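You operate a simulated robot arm through the tools that you are given. There is no shell and no other tool. Be economical: measure what you need, move in short steps, check, and stop when the job is done.

Carry out the task below with a simulated robot arm. There is one attempt and no reset: what you move stays moved.

TASK
Put one of the yellow pots from the top of the middle wall-side table on the top of the middle window-side table.
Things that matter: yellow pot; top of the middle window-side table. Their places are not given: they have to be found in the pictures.

It is judged by the outcome, as a careful person would: the job done as asked, and still so three seconds after it is handed in. It fails if anything else is knocked over, pushed out of place, dropped, spilled or broken.

THE ROBOT
A 7-joint arm with a two-finger parallel gripper, fixed in place. Base frame: the origin is at the foot of the arm, x ahead of it, y to its left, z up; the work surface is at about z = 0. Lengths are in mm, angles in degrees, forces in N, time in s.
With the tool pointing down near the work surface it reaches from about 240 to 620 mm from the base axis. Its first joint turns from -66.0 to 66.0 degrees. Payload 2.6 kg.
Tool frame: the origin (TCP) lies between the finger pads and is the grasp point; the fingertips stand 30 mm ahead of it; z points along the fingers, y is the line along which they close. The gripper opens to 94 mm. The fingers are 28 mm wide and 10 mm thick; the gripper's body (50 by 96 mm) begins 55 mm behind the TCP.
Orientation is told as [roll, pitch, yaw] about the base's x, y, z axes, in that order, counted from this pose: with the fingers straight down and closing along the base's y, the tool's x points along the base's -x, its y along +y and its z along -z.

THE INTERFACE
- The arm moves only by the tool jog_arm. Its argument "series" is a list of rows, each a list of 7 numbers: the shift along the base's x, y, z in units of 500 mm (1.0 is 500 mm), then the turn, a rotation vector about the base's x, y, z in units of 45 degrees (1.0 is 45 degrees), then the gripper command, from -1 (fully open) to 1 (shut), values between in proportion. In form: [[dx, dy, dz, rx, ry, rz, fingers], ...]. A call has 1 to 12 rows; each row is the pose to reach, as a shift and turn from the pose commanded when the call began. A call with a number of a shift or a turn outside -1 to 1 is refused whole. A row lasts 0.2 s, in which the tool goes at most 50 mm and 8.6 degrees; a call with a longer step from one row to the next is refused whole, and so is a gripper value outside its range. A pose out of reach is approached as far as the arm can. The call stops where the force on the tool passes 40 N (or 10 N more than at its start, if that is more) or the arm is blocked; 0.2 s more then pass. The fingers move at their own pace (about 72 mm/s each) and stop on an object; they squeeze with about 25 N. The grip force told is the motor's: it shows also when the fingers shut on nothing. Time passes only in rows, and 0.2 s behind the last, so rows that repeat a pose let the fingers close. It gives the time, the measured TCP pose, the force on the tool (base axes), the opening and the grip force at its end, in the units of the frame above (readings bear some noise).
- Cameras (640 x 400 px; columns grow to the right, rows downward): "scene" is fixed at [0.4, 423.5, 545.5]; the picture's right is [-0.97, -0.26, 0.00], its down [-0.19, 0.71, -0.68] and it looks along [0.17, -0.65, -0.74] (base axes); focal length 214 px, centre (320, 200). "wrist" rides on the gripper at [-37, 0, -58] in the tool frame; the picture's right is [0.00, -1.00, 0.00], its down [0.97, 0.00, -0.24] and it looks along [0.24, 0.00, 0.97] (tool axes); focal length 218 px, centre (320, 200).
- snapshot(camera): a new picture of that camera. No time passes.
- probe_pixels(camera, pixels): for up to 12 pixels [column, row] of the newest picture of that camera ("zoom" is the newest enlarged one), the place [x, y, z] in the base frame of the surface seen there, good to about 2 mm. No time passes.
- inspect(camera, box): a new picture of the part [left, top, right, bottom] of that camera's present view, enlarged. No time passes.
- job_done(): hands the job in; it is judged then, once.

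Work in short steps. Measure before you move; look again where a grasp or a placing could have gone wrong, and mend it. You have 60 turns and 20 pictures in all, the two below and enlarged ones among them. Open the gripper and draw the arm clear of the work before you hand the job in, unless the task says otherwise; then end with one line.

The tools are called by a JSON object that holds its "name" and its "arguments". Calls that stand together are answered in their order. jog_arm: Moves the arm, as the interface text tells. Its arguments: {"type":"object","properties":{"series":{"type":"array","items":{"type":"array","items":{"type":"number"}}}},"required":["series"]} The other tools are called the same way: snapshot (camera) takes a picture; probe_pixels (camera, pixels) gives the place of the surface under pixels of a picture; inspect (camera, box) takes an enlarged picture of a part of a camera's view; job_done () hands the job in.

At the start:

```text
time: 0.0
ee_pos: [400.5, 107.5, 252.6]
tcp_rot: [0.1, 0.0, 0.0]
wrist_force: [0.0, 0.4, -1.0]
opening: 93.9
finger_force: 0.1
```

scene: 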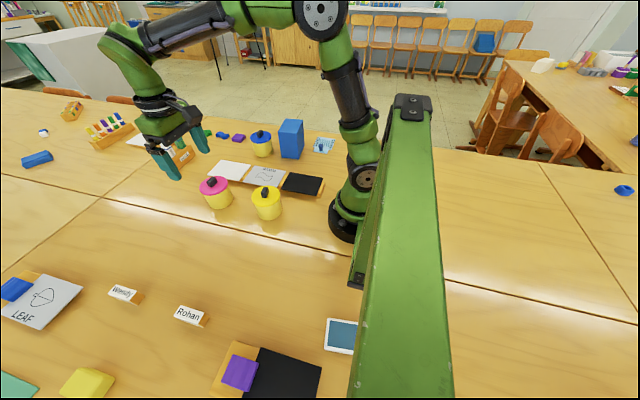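
wrist: 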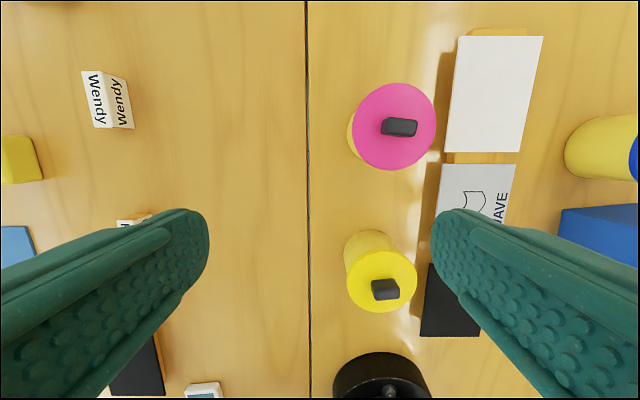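

I'll enlarge the work area in the scene to tell the tables apart and find the pots.

{"name": "inspect", "arguments": {"camera": "scene", "box": [0, 80, 360, 305]}}

{"name": "probe_pixels", "arguments": {"camera": "scene", "pixels": [[265, 190], [267, 212], [215, 182], [218, 200], [261, 135], [262, 150], [130, 200], [250, 240], [100, 260], [40, 250], [600, 200], [560, 180]]}}

```text
1.78 times, centred on (180, 192) of scene
```

zoom: 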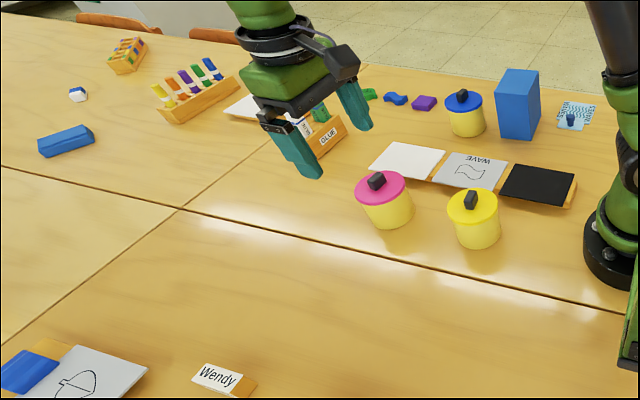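

```text
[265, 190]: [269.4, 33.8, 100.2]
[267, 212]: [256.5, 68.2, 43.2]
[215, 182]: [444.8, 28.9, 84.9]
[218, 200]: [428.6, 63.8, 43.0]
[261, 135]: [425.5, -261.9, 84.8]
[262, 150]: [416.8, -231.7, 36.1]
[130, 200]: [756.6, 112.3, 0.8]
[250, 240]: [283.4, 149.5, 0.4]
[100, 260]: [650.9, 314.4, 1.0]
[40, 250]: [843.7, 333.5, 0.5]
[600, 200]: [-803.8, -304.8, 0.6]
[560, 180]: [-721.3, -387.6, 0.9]
```

The pots stand on the table on the -y side of a lengthwise seam. I'll measure the seam, the pots and the things across the seam.

{"name": "probe_pixels", "arguments": {"camera": "wrist", "pixels": [[309, 100], [309, 300], [108, 80], [130, 218], [18, 160], [395, 282], [385, 289], [350, 282], [417, 282], [382, 312], [382, 252], [365, 240]]}}

{"name": "inspect", "arguments": {"camera": "scene", "box": [180, 100, 340, 230]}}

{"name": "inspect", "arguments": {"camera": "scene", "box": [0, 240, 360, 400]}}

```text
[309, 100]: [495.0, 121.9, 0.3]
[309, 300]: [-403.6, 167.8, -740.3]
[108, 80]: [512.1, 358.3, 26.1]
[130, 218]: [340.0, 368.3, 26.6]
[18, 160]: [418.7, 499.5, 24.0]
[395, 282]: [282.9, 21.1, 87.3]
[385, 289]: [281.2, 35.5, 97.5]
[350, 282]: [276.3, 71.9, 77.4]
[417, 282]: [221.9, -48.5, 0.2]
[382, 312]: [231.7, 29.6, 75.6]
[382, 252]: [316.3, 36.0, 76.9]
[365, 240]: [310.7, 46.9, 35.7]
```

```text
3.08 times, centred on (260, 165) of scene
```

zoom: 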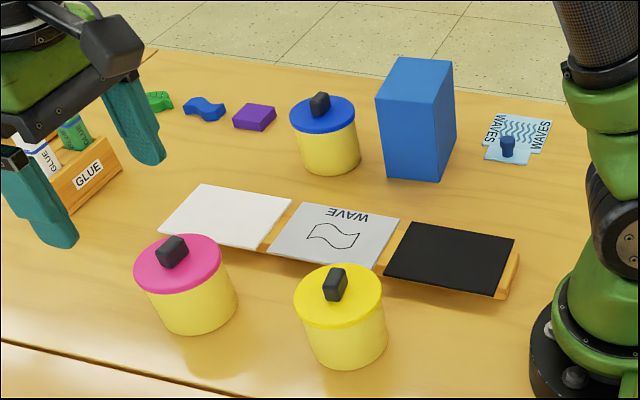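

```text
1.78 times, centred on (180, 320) of scene
```

zoom: 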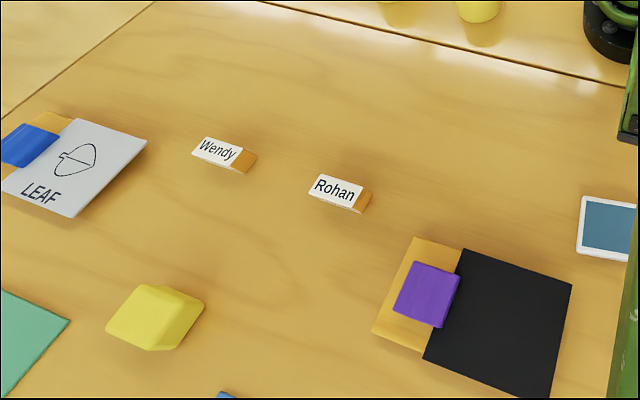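

The yellow-lidded pot (scene 267,203) is at about (273, 34), with a lid about 84 mm wide and a knob up to about z 100. I'll hover above it to measure it precisely.

{"name": "jog_arm", "arguments": {"series": [[-0.064, -0.037, 0, 0, 0, 0, -1], [-0.128, -0.074, 0, 0, 0, 0, -1], [-0.192, -0.11, 0, 0, 0, 0, -1], [-0.255, -0.147, 0, 0, 0, 0, -1], [-0.255, -0.147, 0, 0, 0, 0, -1]]}}

{"name": "snapshot", "arguments": {"camera": "wrist"}}

{"name": "inspect", "arguments": {"camera": "scene", "box": [220, 165, 316, 225]}}

```text
time: 1.2
ee_pos: [273.3, 35.1, 252.9]
tcp_rot: [0.0, 0.0, 0.0]
wrist_force: [-0.8, -0.4, -0.3]
opening: 94.0
finger_force: 0.1
```

```text
14 pictures are left
```

wrist: 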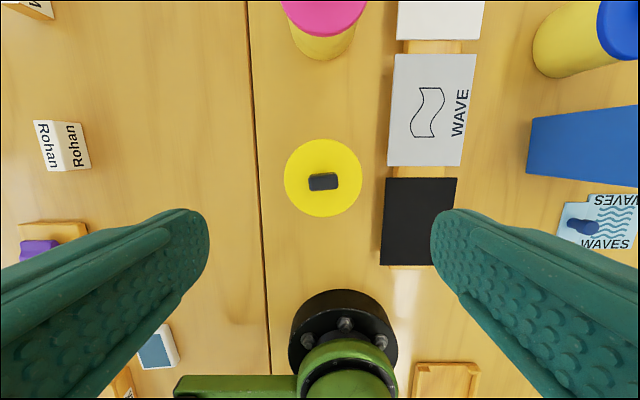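

```text
6.67 times, centred on (268, 195) of scene
```

zoom: 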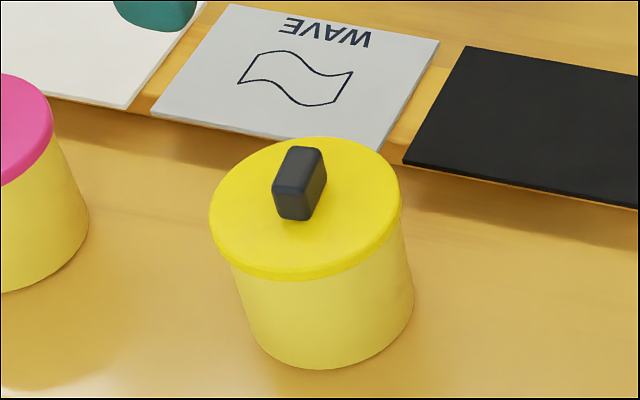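

The lid is centred near wrist (323,178). I'll probe its edges, the body wall and the black board.

{"name": "probe_pixels", "arguments": {"camera": "wrist", "pixels": [[286, 178], [360, 178], [323, 141], [323, 214], [312, 182], [335, 182], [323, 174], [323, 189], [387, 181], [382, 262], [387, 165], [258, 200]]}}

{"name": "probe_pixels", "arguments": {"camera": "zoom", "pixels": [[213, 222], [399, 205], [305, 272], [305, 285], [239, 285], [407, 250], [256, 338], [410, 300], [310, 362], [310, 330], [298, 160], [300, 140]]}}

```text
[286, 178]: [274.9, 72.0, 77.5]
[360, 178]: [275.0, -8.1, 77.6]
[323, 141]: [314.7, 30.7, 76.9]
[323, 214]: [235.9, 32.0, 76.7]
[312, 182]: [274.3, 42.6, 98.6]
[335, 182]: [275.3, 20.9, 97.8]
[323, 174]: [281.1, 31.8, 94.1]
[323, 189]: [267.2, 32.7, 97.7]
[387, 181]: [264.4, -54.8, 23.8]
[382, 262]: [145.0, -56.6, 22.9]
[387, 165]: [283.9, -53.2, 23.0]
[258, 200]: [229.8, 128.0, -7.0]
```

```text
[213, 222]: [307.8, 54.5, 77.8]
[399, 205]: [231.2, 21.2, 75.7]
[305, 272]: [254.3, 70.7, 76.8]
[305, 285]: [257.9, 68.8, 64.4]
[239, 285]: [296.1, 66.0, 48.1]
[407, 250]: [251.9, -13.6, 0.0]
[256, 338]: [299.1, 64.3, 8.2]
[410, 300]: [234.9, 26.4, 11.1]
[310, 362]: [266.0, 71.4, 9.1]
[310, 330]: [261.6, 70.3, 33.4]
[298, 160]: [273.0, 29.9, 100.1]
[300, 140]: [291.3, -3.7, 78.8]
```

The pot is centred at about (275, 32) with a body radius of 40.5, a lid top at z 77 and a knob top at z 100. I'll lower around it with the fingers open, which leaves about 5 mm per side, stopping first just above the lid.

{"name": "jog_arm", "arguments": {"series": [[0.0034, -0.0062, 0, 0, 0, 0, -1], [0.0034, -0.0062, -0.08, 0, 0, 0, -1], [0.0034, -0.0062, -0.16, 0, 0, 0, -1], [0.0034, -0.0062, -0.24, 0, 0, 0, -1], [0.0034, -0.0062, -0.27, 0, 0, 0, -1], [0.0034, -0.0062, -0.27, 0, 0, 0, -1]]}}

{"name": "snapshot", "arguments": {"camera": "wrist"}}

```text
time: 2.6
ee_pos: [275.9, 31.2, 120.5]
tcp_rot: [0.0, 0.0, 0.0]
wrist_force: [-0.2, 0.0, 0.4]
opening: 93.9
finger_force: 0.0
```

```text
12 pictures are left
```

wrist: 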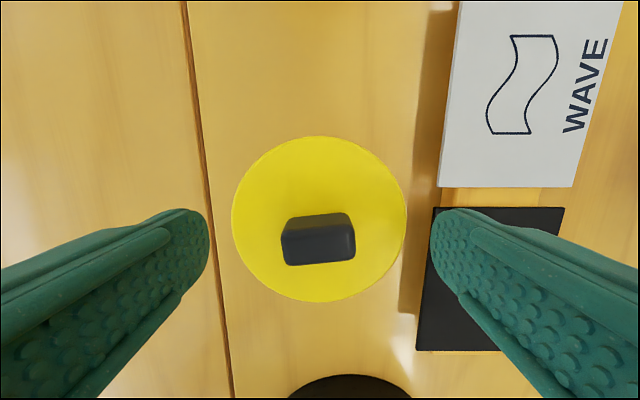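

The lid spans columns 232–406, midway between the fingers. I'll go down to a TCP height of 50 and close gently.

{"name": "jog_arm", "arguments": {"series": [[-0.001, 0.001, -0.03, 0, 0, 0, -1], [-0.001, 0.001, -0.06, 0, 0, 0, -1], [-0.001, 0.001, -0.09, 0, 0, 0, -1], [-0.001, 0.001, -0.12, 0, 0, 0, -1], [-0.001, 0.001, -0.14, 0, 0, 0, -1], [-0.001, 0.001, -0.14, 0, 0, 0, -1]]}}

```text
time: 4.0
ee_pos: [274.5, 31.4, 48.2]
tcp_rot: [0.0, 0.0, 0.1]
wrist_force: [0.1, 0.1, 0.1]
opening: 93.8
finger_force: 0.1
```

No contact on the way down; closing now.

{"name": "jog_arm", "arguments": {"series": [[0, 0, 0.002, 0, 0, 0, 0], [0, 0, 0.002, 0, 0, 0, 0.5], [0, 0, 0.002, 0, 0, 0, 1], [0, 0, 0.002, 0, 0, 0, 1], [0, 0, 0.002, 0, 0, 0, 1]]}}

```text
time: 5.2
ee_pos: [274.5, 32.6, 48.4]
tcp_rot: [0.0, 0.0, -0.1]
wrist_force: [-0.3, 1.3, 0.3]
opening: 85.0
finger_force: 24.8
```

The fingers hold at 85 mm, possibly on the lid rim. I'll lift about 8 mm and check that the body comes too.

{"name": "jog_arm", "arguments": {"series": [[0, 0, 0.008, 0, 0, 0, 1], [0, 0, 0.016, 0, 0, 0, 1], [0, 0, 0.016, 0, 0, 0, 1]]}}

{"name": "inspect", "arguments": {"camera": "scene", "box": [220, 165, 316, 225]}}

```text
time: 6.0
ee_pos: [275.1, 31.3, 56.6]
tcp_rot: [0.0, -0.1, 0.0]
wrist_force: [-0.5, 0.4, 0.1]
opening: 85.0
finger_force: 24.8
```

```text
6.67 times, centred on (268, 195) of scene
```

zoom: 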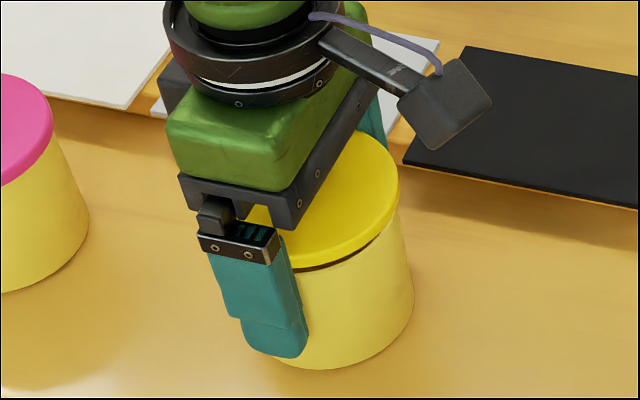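

The picture shows a dark gap under the lid, so it is loose and only the lid rose. I'll lower it back on and release; the body needs a tilted grasp below the rim.

{"name": "jog_arm", "arguments": {"series": [[0, 0, -0.008, 0, 0, 0, 1], [0, 0, -0.0165, 0, 0, 0, 1], [0, 0, -0.0165, 0, 0, 0, 1], [0, 0, -0.0165, 0, 0, 0, 0.5], [0, 0, -0.0165, 0, 0, 0, -1], [0, 0, -0.0165, 0, 0, 0, -1], [0, 0, -0.0165, 0, 0, 0, -1]]}}

```text
time: 7.6
ee_pos: [275.1, 32.9, 48.4]
tcp_rot: [-0.1, 0.0, 0.0]
wrist_force: [0.0, 0.9, -0.4]
opening: 94.3
finger_force: 0.0
```

Released; rising straight up, then checking the lid seat.

{"name": "jog_arm", "arguments": {"series": [[0, 0, 0.03, 0, 0, 0, -1], [0, 0, 0.08, 0, 0, 0, -1], [0, 0, 0.16, 0, 0, 0, -1], [0, 0, 0.24, 0, 0, 0, -1], [0, 0, 0.32, 0, 0, 0, -1], [0, 0, 0.4, 0, 0, 0, -1], [0, 0, 0.4, 0, 0, 0, -1]]}}

{"name": "inspect", "arguments": {"camera": "scene", "box": [190, 155, 318, 235]}}

```text
time: 9.2
ee_pos: [274.2, 30.2, 249.4]
tcp_rot: [0.1, 0.0, 0.0]
wrist_force: [-0.7, 0.7, 0.2]
opening: 94.2
finger_force: 0.1
```

```text
5.00 times, centred on (254, 195) of scene
```

zoom: 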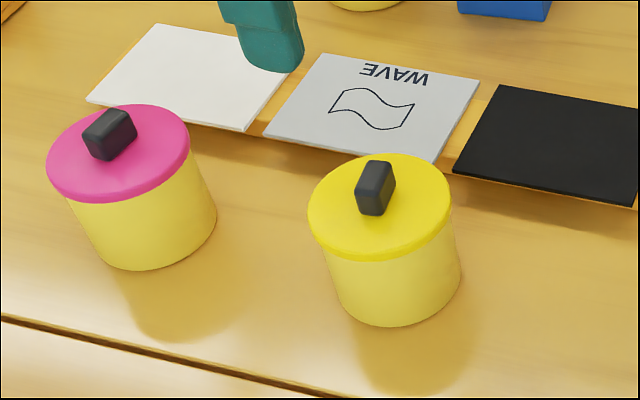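

The lid is seated again. Next I yaw the tool at safe height, then tilt it so the hand leans back to the left-near side, to test a 55° tilted approach.

{"name": "jog_arm", "arguments": {"series": [[-0.01, 0.02, 0, 0, 0, -0.167, -1], [-0.02, 0.05, 0, 0, 0, -0.333, -1], [-0.03, 0.08, 0, 0, 0, -0.5, -1], [-0.05, 0.1, 0, 0, 0, -0.667, -1], [-0.07, 0.12, 0, 0, 0, -0.833, -1], [-0.08, 0.14, 0, 0, 0, -1, -1], [-0.08, 0.14, 0, 0, 0, -1, -1]]}}

{"name": "jog_arm", "arguments": {"series": [[0, 0, 0, 0, 0, -0.167, -1], [0, 0, 0, 0, 0, -0.333, -1], [0, 0, 0, 0, 0, -0.333, -1]]}}

{"name": "jog_arm", "arguments": {"series": [[0, 0, 0, -0.144, -0.083, 0, -1], [0, 0, 0, -0.289, -0.167, 0, -1], [0, 0, 0, -0.433, -0.25, 0, -1], [0, 0, 0, -0.577, -0.333, 0, -1], [0, 0, 0, -0.722, -0.417, 0, -1], [0, 0, 0, -0.866, -0.5, 0, -1], [0, 0, 0, -0.866, -0.5, 0, -1]]}}

```text
time: 10.8
ee_pos: [233.1, 102.2, 247.5]
tcp_rot: [0.0, 0.0, -45.1]
wrist_force: [-0.1, 0.0, 0.2]
opening: 94.1
finger_force: 0.1
```

```text
time: 11.6
ee_pos: [234.3, 102.3, 247.8]
tcp_rot: [0.0, 0.0, -60.0]
wrist_force: [0.4, -0.7, -0.8]
opening: 94.3
finger_force: 0.0
```

```text
time: 13.2
ee_pos: [233.6, 101.8, 247.9]
tcp_rot: [-0.1, -45.1, -60.0]
wrist_force: [0.2, -1.9, 0.0]
opening: 93.9
finger_force: 0.1
```

45° tilt works. I add 10° more and lower to the pre-grasp point behind the pot, near (229, 112, 92).

{"name": "jog_arm", "arguments": {"series": [[-0.009, 0.02, 0, -0.096, -0.056, 0, -1], [-0.009, 0.02, 0, -0.192, -0.111, 0, -1], [-0.009, 0.03, -0.08, -0.192, -0.111, 0, -1], [-0.009, 0.03, -0.16, -0.192, -0.111, 0, -1], [-0.009, 0.025, -0.24, -0.192, -0.111, 0, -1], [-0.009, 0.02, -0.312, -0.192, -0.111, 0, -1], [-0.009, 0.02, -0.312, -0.192, -0.111, 0, -1]]}}

{"name": "snapshot", "arguments": {"camera": "wrist"}}

{"name": "snapshot", "arguments": {"camera": "scene"}}

```text
time: 14.8
ee_pos: [226.1, 111.3, 94.1]
tcp_rot: [0.0, -54.9, -60.0]
wrist_force: [0.1, -0.6, -0.6]
opening: 94.1
finger_force: 0.2
```

```text
9 pictures are left
```

wrist: 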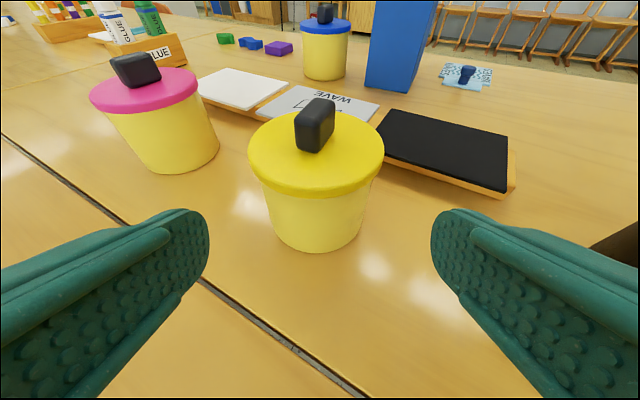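

```text
8 pictures are left
```

scene: 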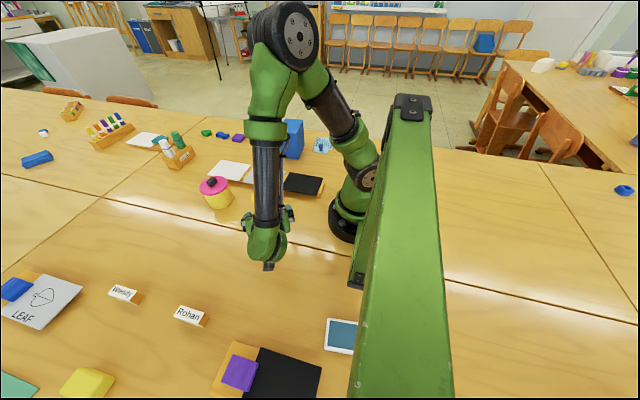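

The pot sits about 2.7 mm left of the tool axis (lid columns 248–385), matching the measured geometry. I correct this and advance halfway along the finger axis.

{"name": "jog_arm", "arguments": {"series": [[0.0046, 0.0027, 0, 0, 0, 0, -1], [0.0254, -0.0333, -0.0285, 0, 0, 0, -1], [0.0462, -0.0693, -0.057, 0, 0, 0, -1], [0.0462, -0.0693, -0.057, 0, 0, 0, -1]]}}

{"name": "snapshot", "arguments": {"camera": "wrist"}}

```text
time: 15.8
ee_pos: [253.7, 77.3, 63.7]
tcp_rot: [0.0, -54.9, -60.0]
wrist_force: [0.1, 0.2, 0.2]
opening: 93.8
finger_force: 0.2
```

```text
7 pictures are left
```

wrist: 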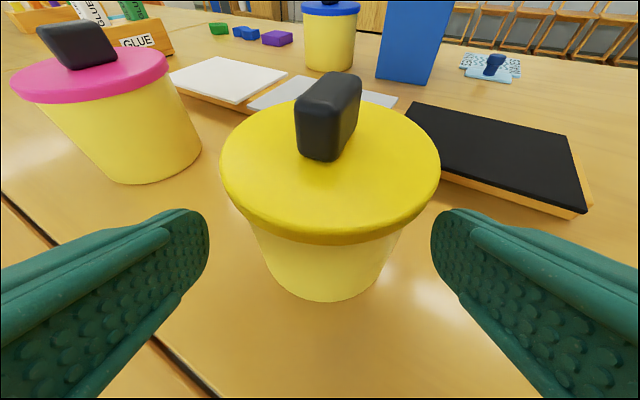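

Now the pot is about 4 mm right of centre (lid 220–441). I shift back by that, then advance the rest in small rows.

{"name": "jog_arm", "arguments": {"series": [[-0.0066, -0.0038, 0, 0, 0, 0, -1], [-0.0066, -0.0038, 0, 0, 0, 0, -1], [-0.0066, -0.0038, 0, 0, 0, 0, -1]]}}

{"name": "inspect", "arguments": {"camera": "wrist", "box": [160, 50, 480, 250]}}

```text
time: 16.6
ee_pos: [250.2, 74.5, 64.3]
tcp_rot: [0.0, -54.9, -60.0]
wrist_force: [-0.7, 0.6, 0.0]
opening: 93.9
finger_force: 0.1
```

```text
2.00 times, centred on (320, 150) of wrist
```

zoom: 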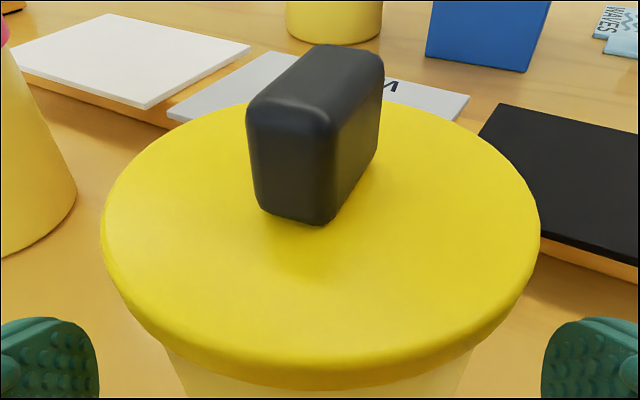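

The pot is centred now (lid 101–541 in the enlargement). Before going lower I check the clearance of the box hanging under the hand.

{"name": "inspect", "arguments": {"camera": "scene", "box": [220, 180, 316, 280]}}

```text
4.00 times, centred on (268, 230) of scene
```

zoom: 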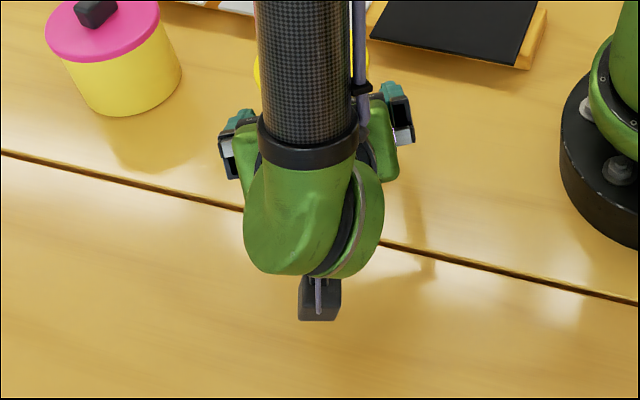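

{"name": "probe_pixels", "arguments": {"camera": "zoom", "pixels": [[318, 285], [318, 300], [318, 310], [318, 318], [303, 310], [335, 310]]}}

```text
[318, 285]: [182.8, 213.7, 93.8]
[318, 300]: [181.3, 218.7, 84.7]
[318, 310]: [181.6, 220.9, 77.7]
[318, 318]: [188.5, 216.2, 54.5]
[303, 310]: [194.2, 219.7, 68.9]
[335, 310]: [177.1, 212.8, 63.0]
```

The box's lowest corner would come within about 5 mm of the table at 55° tilt, so I reduce the tilt to 48° (about 20 mm clearance). Then I advance to (269, 42, 38).

{"name": "jog_arm", "arguments": {"series": [[0, 0, 0, 0.135, 0.078, 0, -1], [0, 0, 0, 0.135, 0.078, 0, -1], [0.0094, -0.016, -0.013, 0.135, 0.078, 0, -1], [0.0188, -0.0321, -0.0263, 0.135, 0.078, 0, -1], [0.0282, -0.0481, -0.0395, 0.135, 0.078, 0, -1], [0.0376, -0.0642, -0.0526, 0.135, 0.078, 0, -1], [0.0376, -0.0642, -0.0526, 0.135, 0.078, 0, -1]]}}

{"name": "snapshot", "arguments": {"camera": "wrist"}}

```text
time: 18.2
ee_pos: [269.1, 43.1, 37.5]
tcp_rot: [0.0, -47.9, -60.0]
wrist_force: [-0.7, 0.1, -0.8]
opening: 94.2
finger_force: 0.2
```

```text
4 pictures are left
```

wrist: 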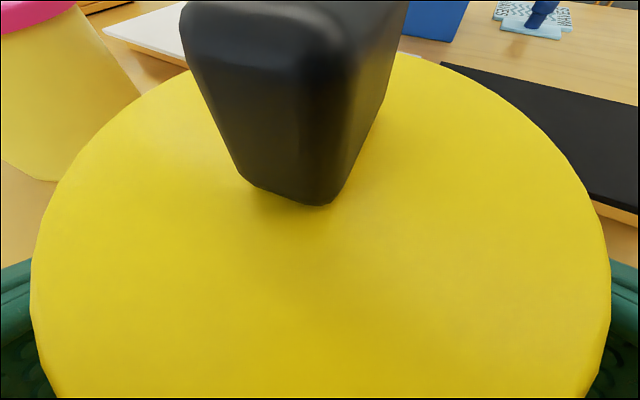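

The pot is centred (lid 30–610) and there was no contact force. Closing now.

{"name": "jog_arm", "arguments": {"series": [[0, 0, 0, 0, 0, 0, 0], [0, 0, 0, 0, 0, 0, 0.5], [0, 0, 0, 0, 0, 0, 1], [0, 0, 0, 0, 0, 0, 1], [0, 0, 0, 0, 0, 0, 1]]}}

```text
time: 19.4
ee_pos: [269.3, 43.1, 36.8]
tcp_rot: [0.0, -47.9, -59.8]
wrist_force: [1.5, 1.4, -0.1]
opening: 81.1
finger_force: 24.4
```

The opening is 81 mm, which is the body diameter, so the grip is on the body. I lift 12 mm, and measure the objects on the destination table.

{"name": "jog_arm", "arguments": {"series": [[0, 0, 0.008, 0, 0, 0, 1], [0, 0, 0.016, 0, 0, 0, 1], [0, 0, 0.024, 0, 0, 0, 1], [0, 0, 0.024, 0, 0, 0, 1]]}}

{"name": "probe_pixels", "arguments": {"camera": "scene", "pixels": [[175, 318], [207, 318], [188, 312], [340, 330], [327, 320], [240, 370], [237, 345], [262, 350], [305, 240], [230, 240], [150, 210], [300, 262]]}}

{"name": "snapshot", "arguments": {"camera": "scene"}}

```text
time: 20.4
ee_pos: [267.3, 43.5, 50.1]
tcp_rot: [0.0, -48.0, -60.1]
wrist_force: [-0.2, -0.2, 2.9]
opening: 81.0
finger_force: 25.3
```

```text
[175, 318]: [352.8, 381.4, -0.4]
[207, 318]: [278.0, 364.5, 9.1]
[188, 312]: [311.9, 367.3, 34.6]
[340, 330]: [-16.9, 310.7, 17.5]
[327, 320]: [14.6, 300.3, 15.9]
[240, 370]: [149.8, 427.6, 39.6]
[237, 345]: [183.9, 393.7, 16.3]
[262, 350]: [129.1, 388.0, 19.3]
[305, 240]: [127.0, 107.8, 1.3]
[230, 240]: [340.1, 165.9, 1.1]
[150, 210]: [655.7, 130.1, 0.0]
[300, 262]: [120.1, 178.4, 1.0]
```

```text
3 pictures are left
```

scene: 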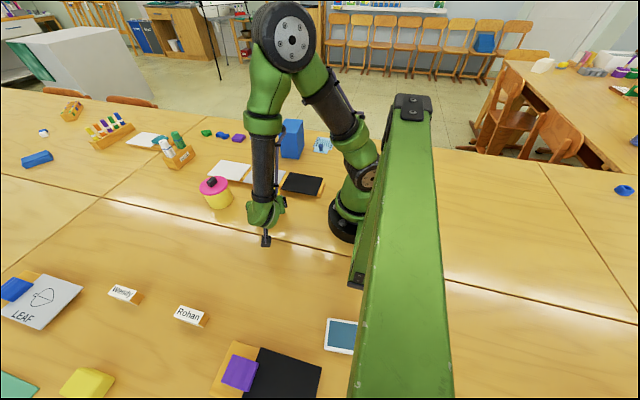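

The pot is held and rises. Free table lies around (310, 202), beyond the seam at y≈122 and short of the Rohan card (x 278–345, y≥355). I raise a little more and carry it slowly there.

{"name": "jog_arm", "arguments": {"series": [[0, 0, 0.03, 0, 0, 0, 1], [0, 0, 0.06, 0, 0, 0, 1], [0.005, 0.025, 0.06, 0, 0, 0, 1], [0.015, 0.07, 0.06, 0, 0, 0, 1], [0.025, 0.12, 0.06, 0, 0, 0, 1], [0.035, 0.17, 0.06, 0, 0, 0, 1], [0.045, 0.22, 0.06, 0, 0, 0, 1], [0.055, 0.27, 0.06, 0, 0, 0, 1], [0.065, 0.31, 0.06, 0, 0, 0, 1], [0.07, 0.335, 0.06, 0, 0, 0, 1], [0.07, 0.34, 0.06, 0, 0, 0, 1], [0.07, 0.34, 0.06, 0, 0, 0, 1]]}}

```text
time: 23.0
ee_pos: [302.8, 212.6, 79.1]
tcp_rot: [0.1, -48.1, -59.9]
wrist_force: [0.9, 0.1, -8.5]
opening: 80.7
finger_force: 25.1
```

Arrived at TCP z 79; the pot stood with TCP at about 37. I lower 38 mm, then creep to contact.

{"name": "jog_arm", "arguments": {"series": [[0, 0, -0.025, 0, 0, 0, 1], [0, 0, -0.05, 0, 0, 0, 1], [0, 0, -0.068, 0, 0, 0, 1], [0, 0, -0.076, 0, 0, 0, 1], [0, 0, -0.076, 0, 0, 0, 1]]}}

{"name": "inspect", "arguments": {"camera": "scene", "box": [170, 190, 330, 290]}}

```text
time: 24.2
ee_pos: [305.7, 214.3, 41.9]
tcp_rot: [0.2, -48.0, -60.2]
wrist_force: [-4.6, -0.7, 21.6]
opening: 81.0
finger_force: 25.0
```

```text
4.00 times, centred on (250, 240) of scene
```

zoom: 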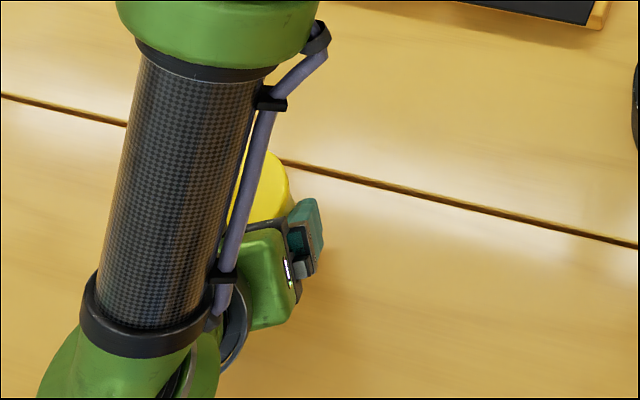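

The pot already touches the table (21 N), so it sits a few mm lower in the grip. I relieve the pressure by about 2 mm and open slowly.

{"name": "jog_arm", "arguments": {"series": [[0, 0, 0.003, 0, 0, 0, 1], [0, 0, 0.003, 0, 0, 0, 1]]}}

```text
time: 24.8
ee_pos: [304.7, 213.1, 42.3]
tcp_rot: [-0.2, -47.8, -59.7]
wrist_force: [1.2, 0.3, -3.3]
opening: 80.7
finger_force: 25.1
```

The load is mostly on the table (-3.3 N of the carried -8.5 N). Opening.

{"name": "jog_arm", "arguments": {"series": [[0, 0, 0, 0, 0, 0, -0.75], [0, 0, 0, 0, 0, 0, -0.85], [0, 0, 0, 0, 0, 0, -1], [0, 0, 0, 0, 0, 0, -1], [0, 0, 0, 0, 0, 0, -1]]}}

```text
time: 26.0
ee_pos: [304.2, 214.2, 42.9]
tcp_rot: [0.1, -48.0, -60.0]
wrist_force: [0.1, -0.4, -0.1]
opening: 93.9
finger_force: 0.0
```

Free of contact. Withdrawing back along the finger axis, then up.

{"name": "jog_arm", "arguments": {"series": [[-0.0093, 0.016, 0.0167, 0, 0, 0, -1], [-0.0185, 0.032, 0.0335, 0, 0, 0, -1], [-0.037, 0.064, 0.067, 0, 0, 0, -1], [-0.0555, 0.096, 0.1, 0, 0, 0, -1], [-0.074, 0.128, 0.134, 0, 0, 0, -1], [-0.074, 0.128, 0.2, 0, 0, 0, -1], [-0.074, 0.128, 0.28, 0, 0, 0, -1], [-0.074, 0.128, 0.36, 0, 0, 0, -1], [-0.074, 0.128, 0.36, 0, 0, 0, -1]]}}

{"name": "snapshot", "arguments": {"camera": "wrist"}}

```text
time: 28.0
ee_pos: [264.4, 277.9, 223.7]
tcp_rot: [0.1, -48.0, -60.0]
wrist_force: [0.3, 0.5, 0.4]
opening: 93.8
finger_force: 0.1
```

```text
1 pictures are left
```

wrist: 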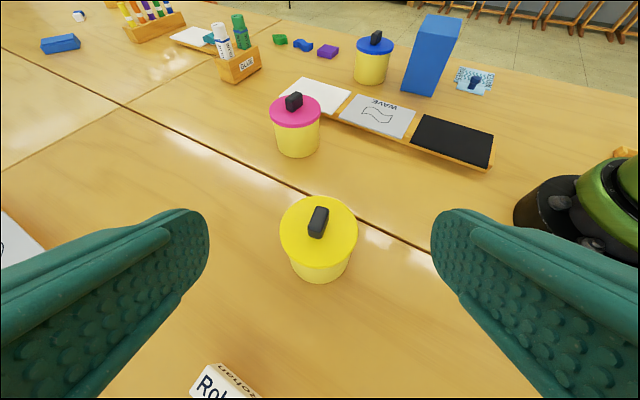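

The pot stands with its lid on, on the near side of the seam, and nothing else has moved. I verify its place and level.

{"name": "probe_pixels", "arguments": {"camera": "wrist", "pixels": [[284, 230], [353, 230], [319, 200], [319, 255], [319, 278], [320, 208]]}}

```text
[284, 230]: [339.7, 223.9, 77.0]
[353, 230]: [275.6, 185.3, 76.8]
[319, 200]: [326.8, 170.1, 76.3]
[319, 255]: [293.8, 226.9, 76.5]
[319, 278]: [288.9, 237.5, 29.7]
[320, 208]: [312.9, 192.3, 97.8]
```

The lid is level at z≈77 and the pot is centred near (309, 203), fully on the target table. The gripper is open and clear.

{"name": "job_done", "arguments": {}}

```text
The job is handed in.
```

I moved the yellow-lidded yellow pot from the middle wall-side table to the middle window-side table, where it stands upright with its lid on. I took the table across the seam from the pots to be the window-side one. On my first grasp only the loose lid came up, about 8 mm, so I set it back and re-gripped the pot by its body.
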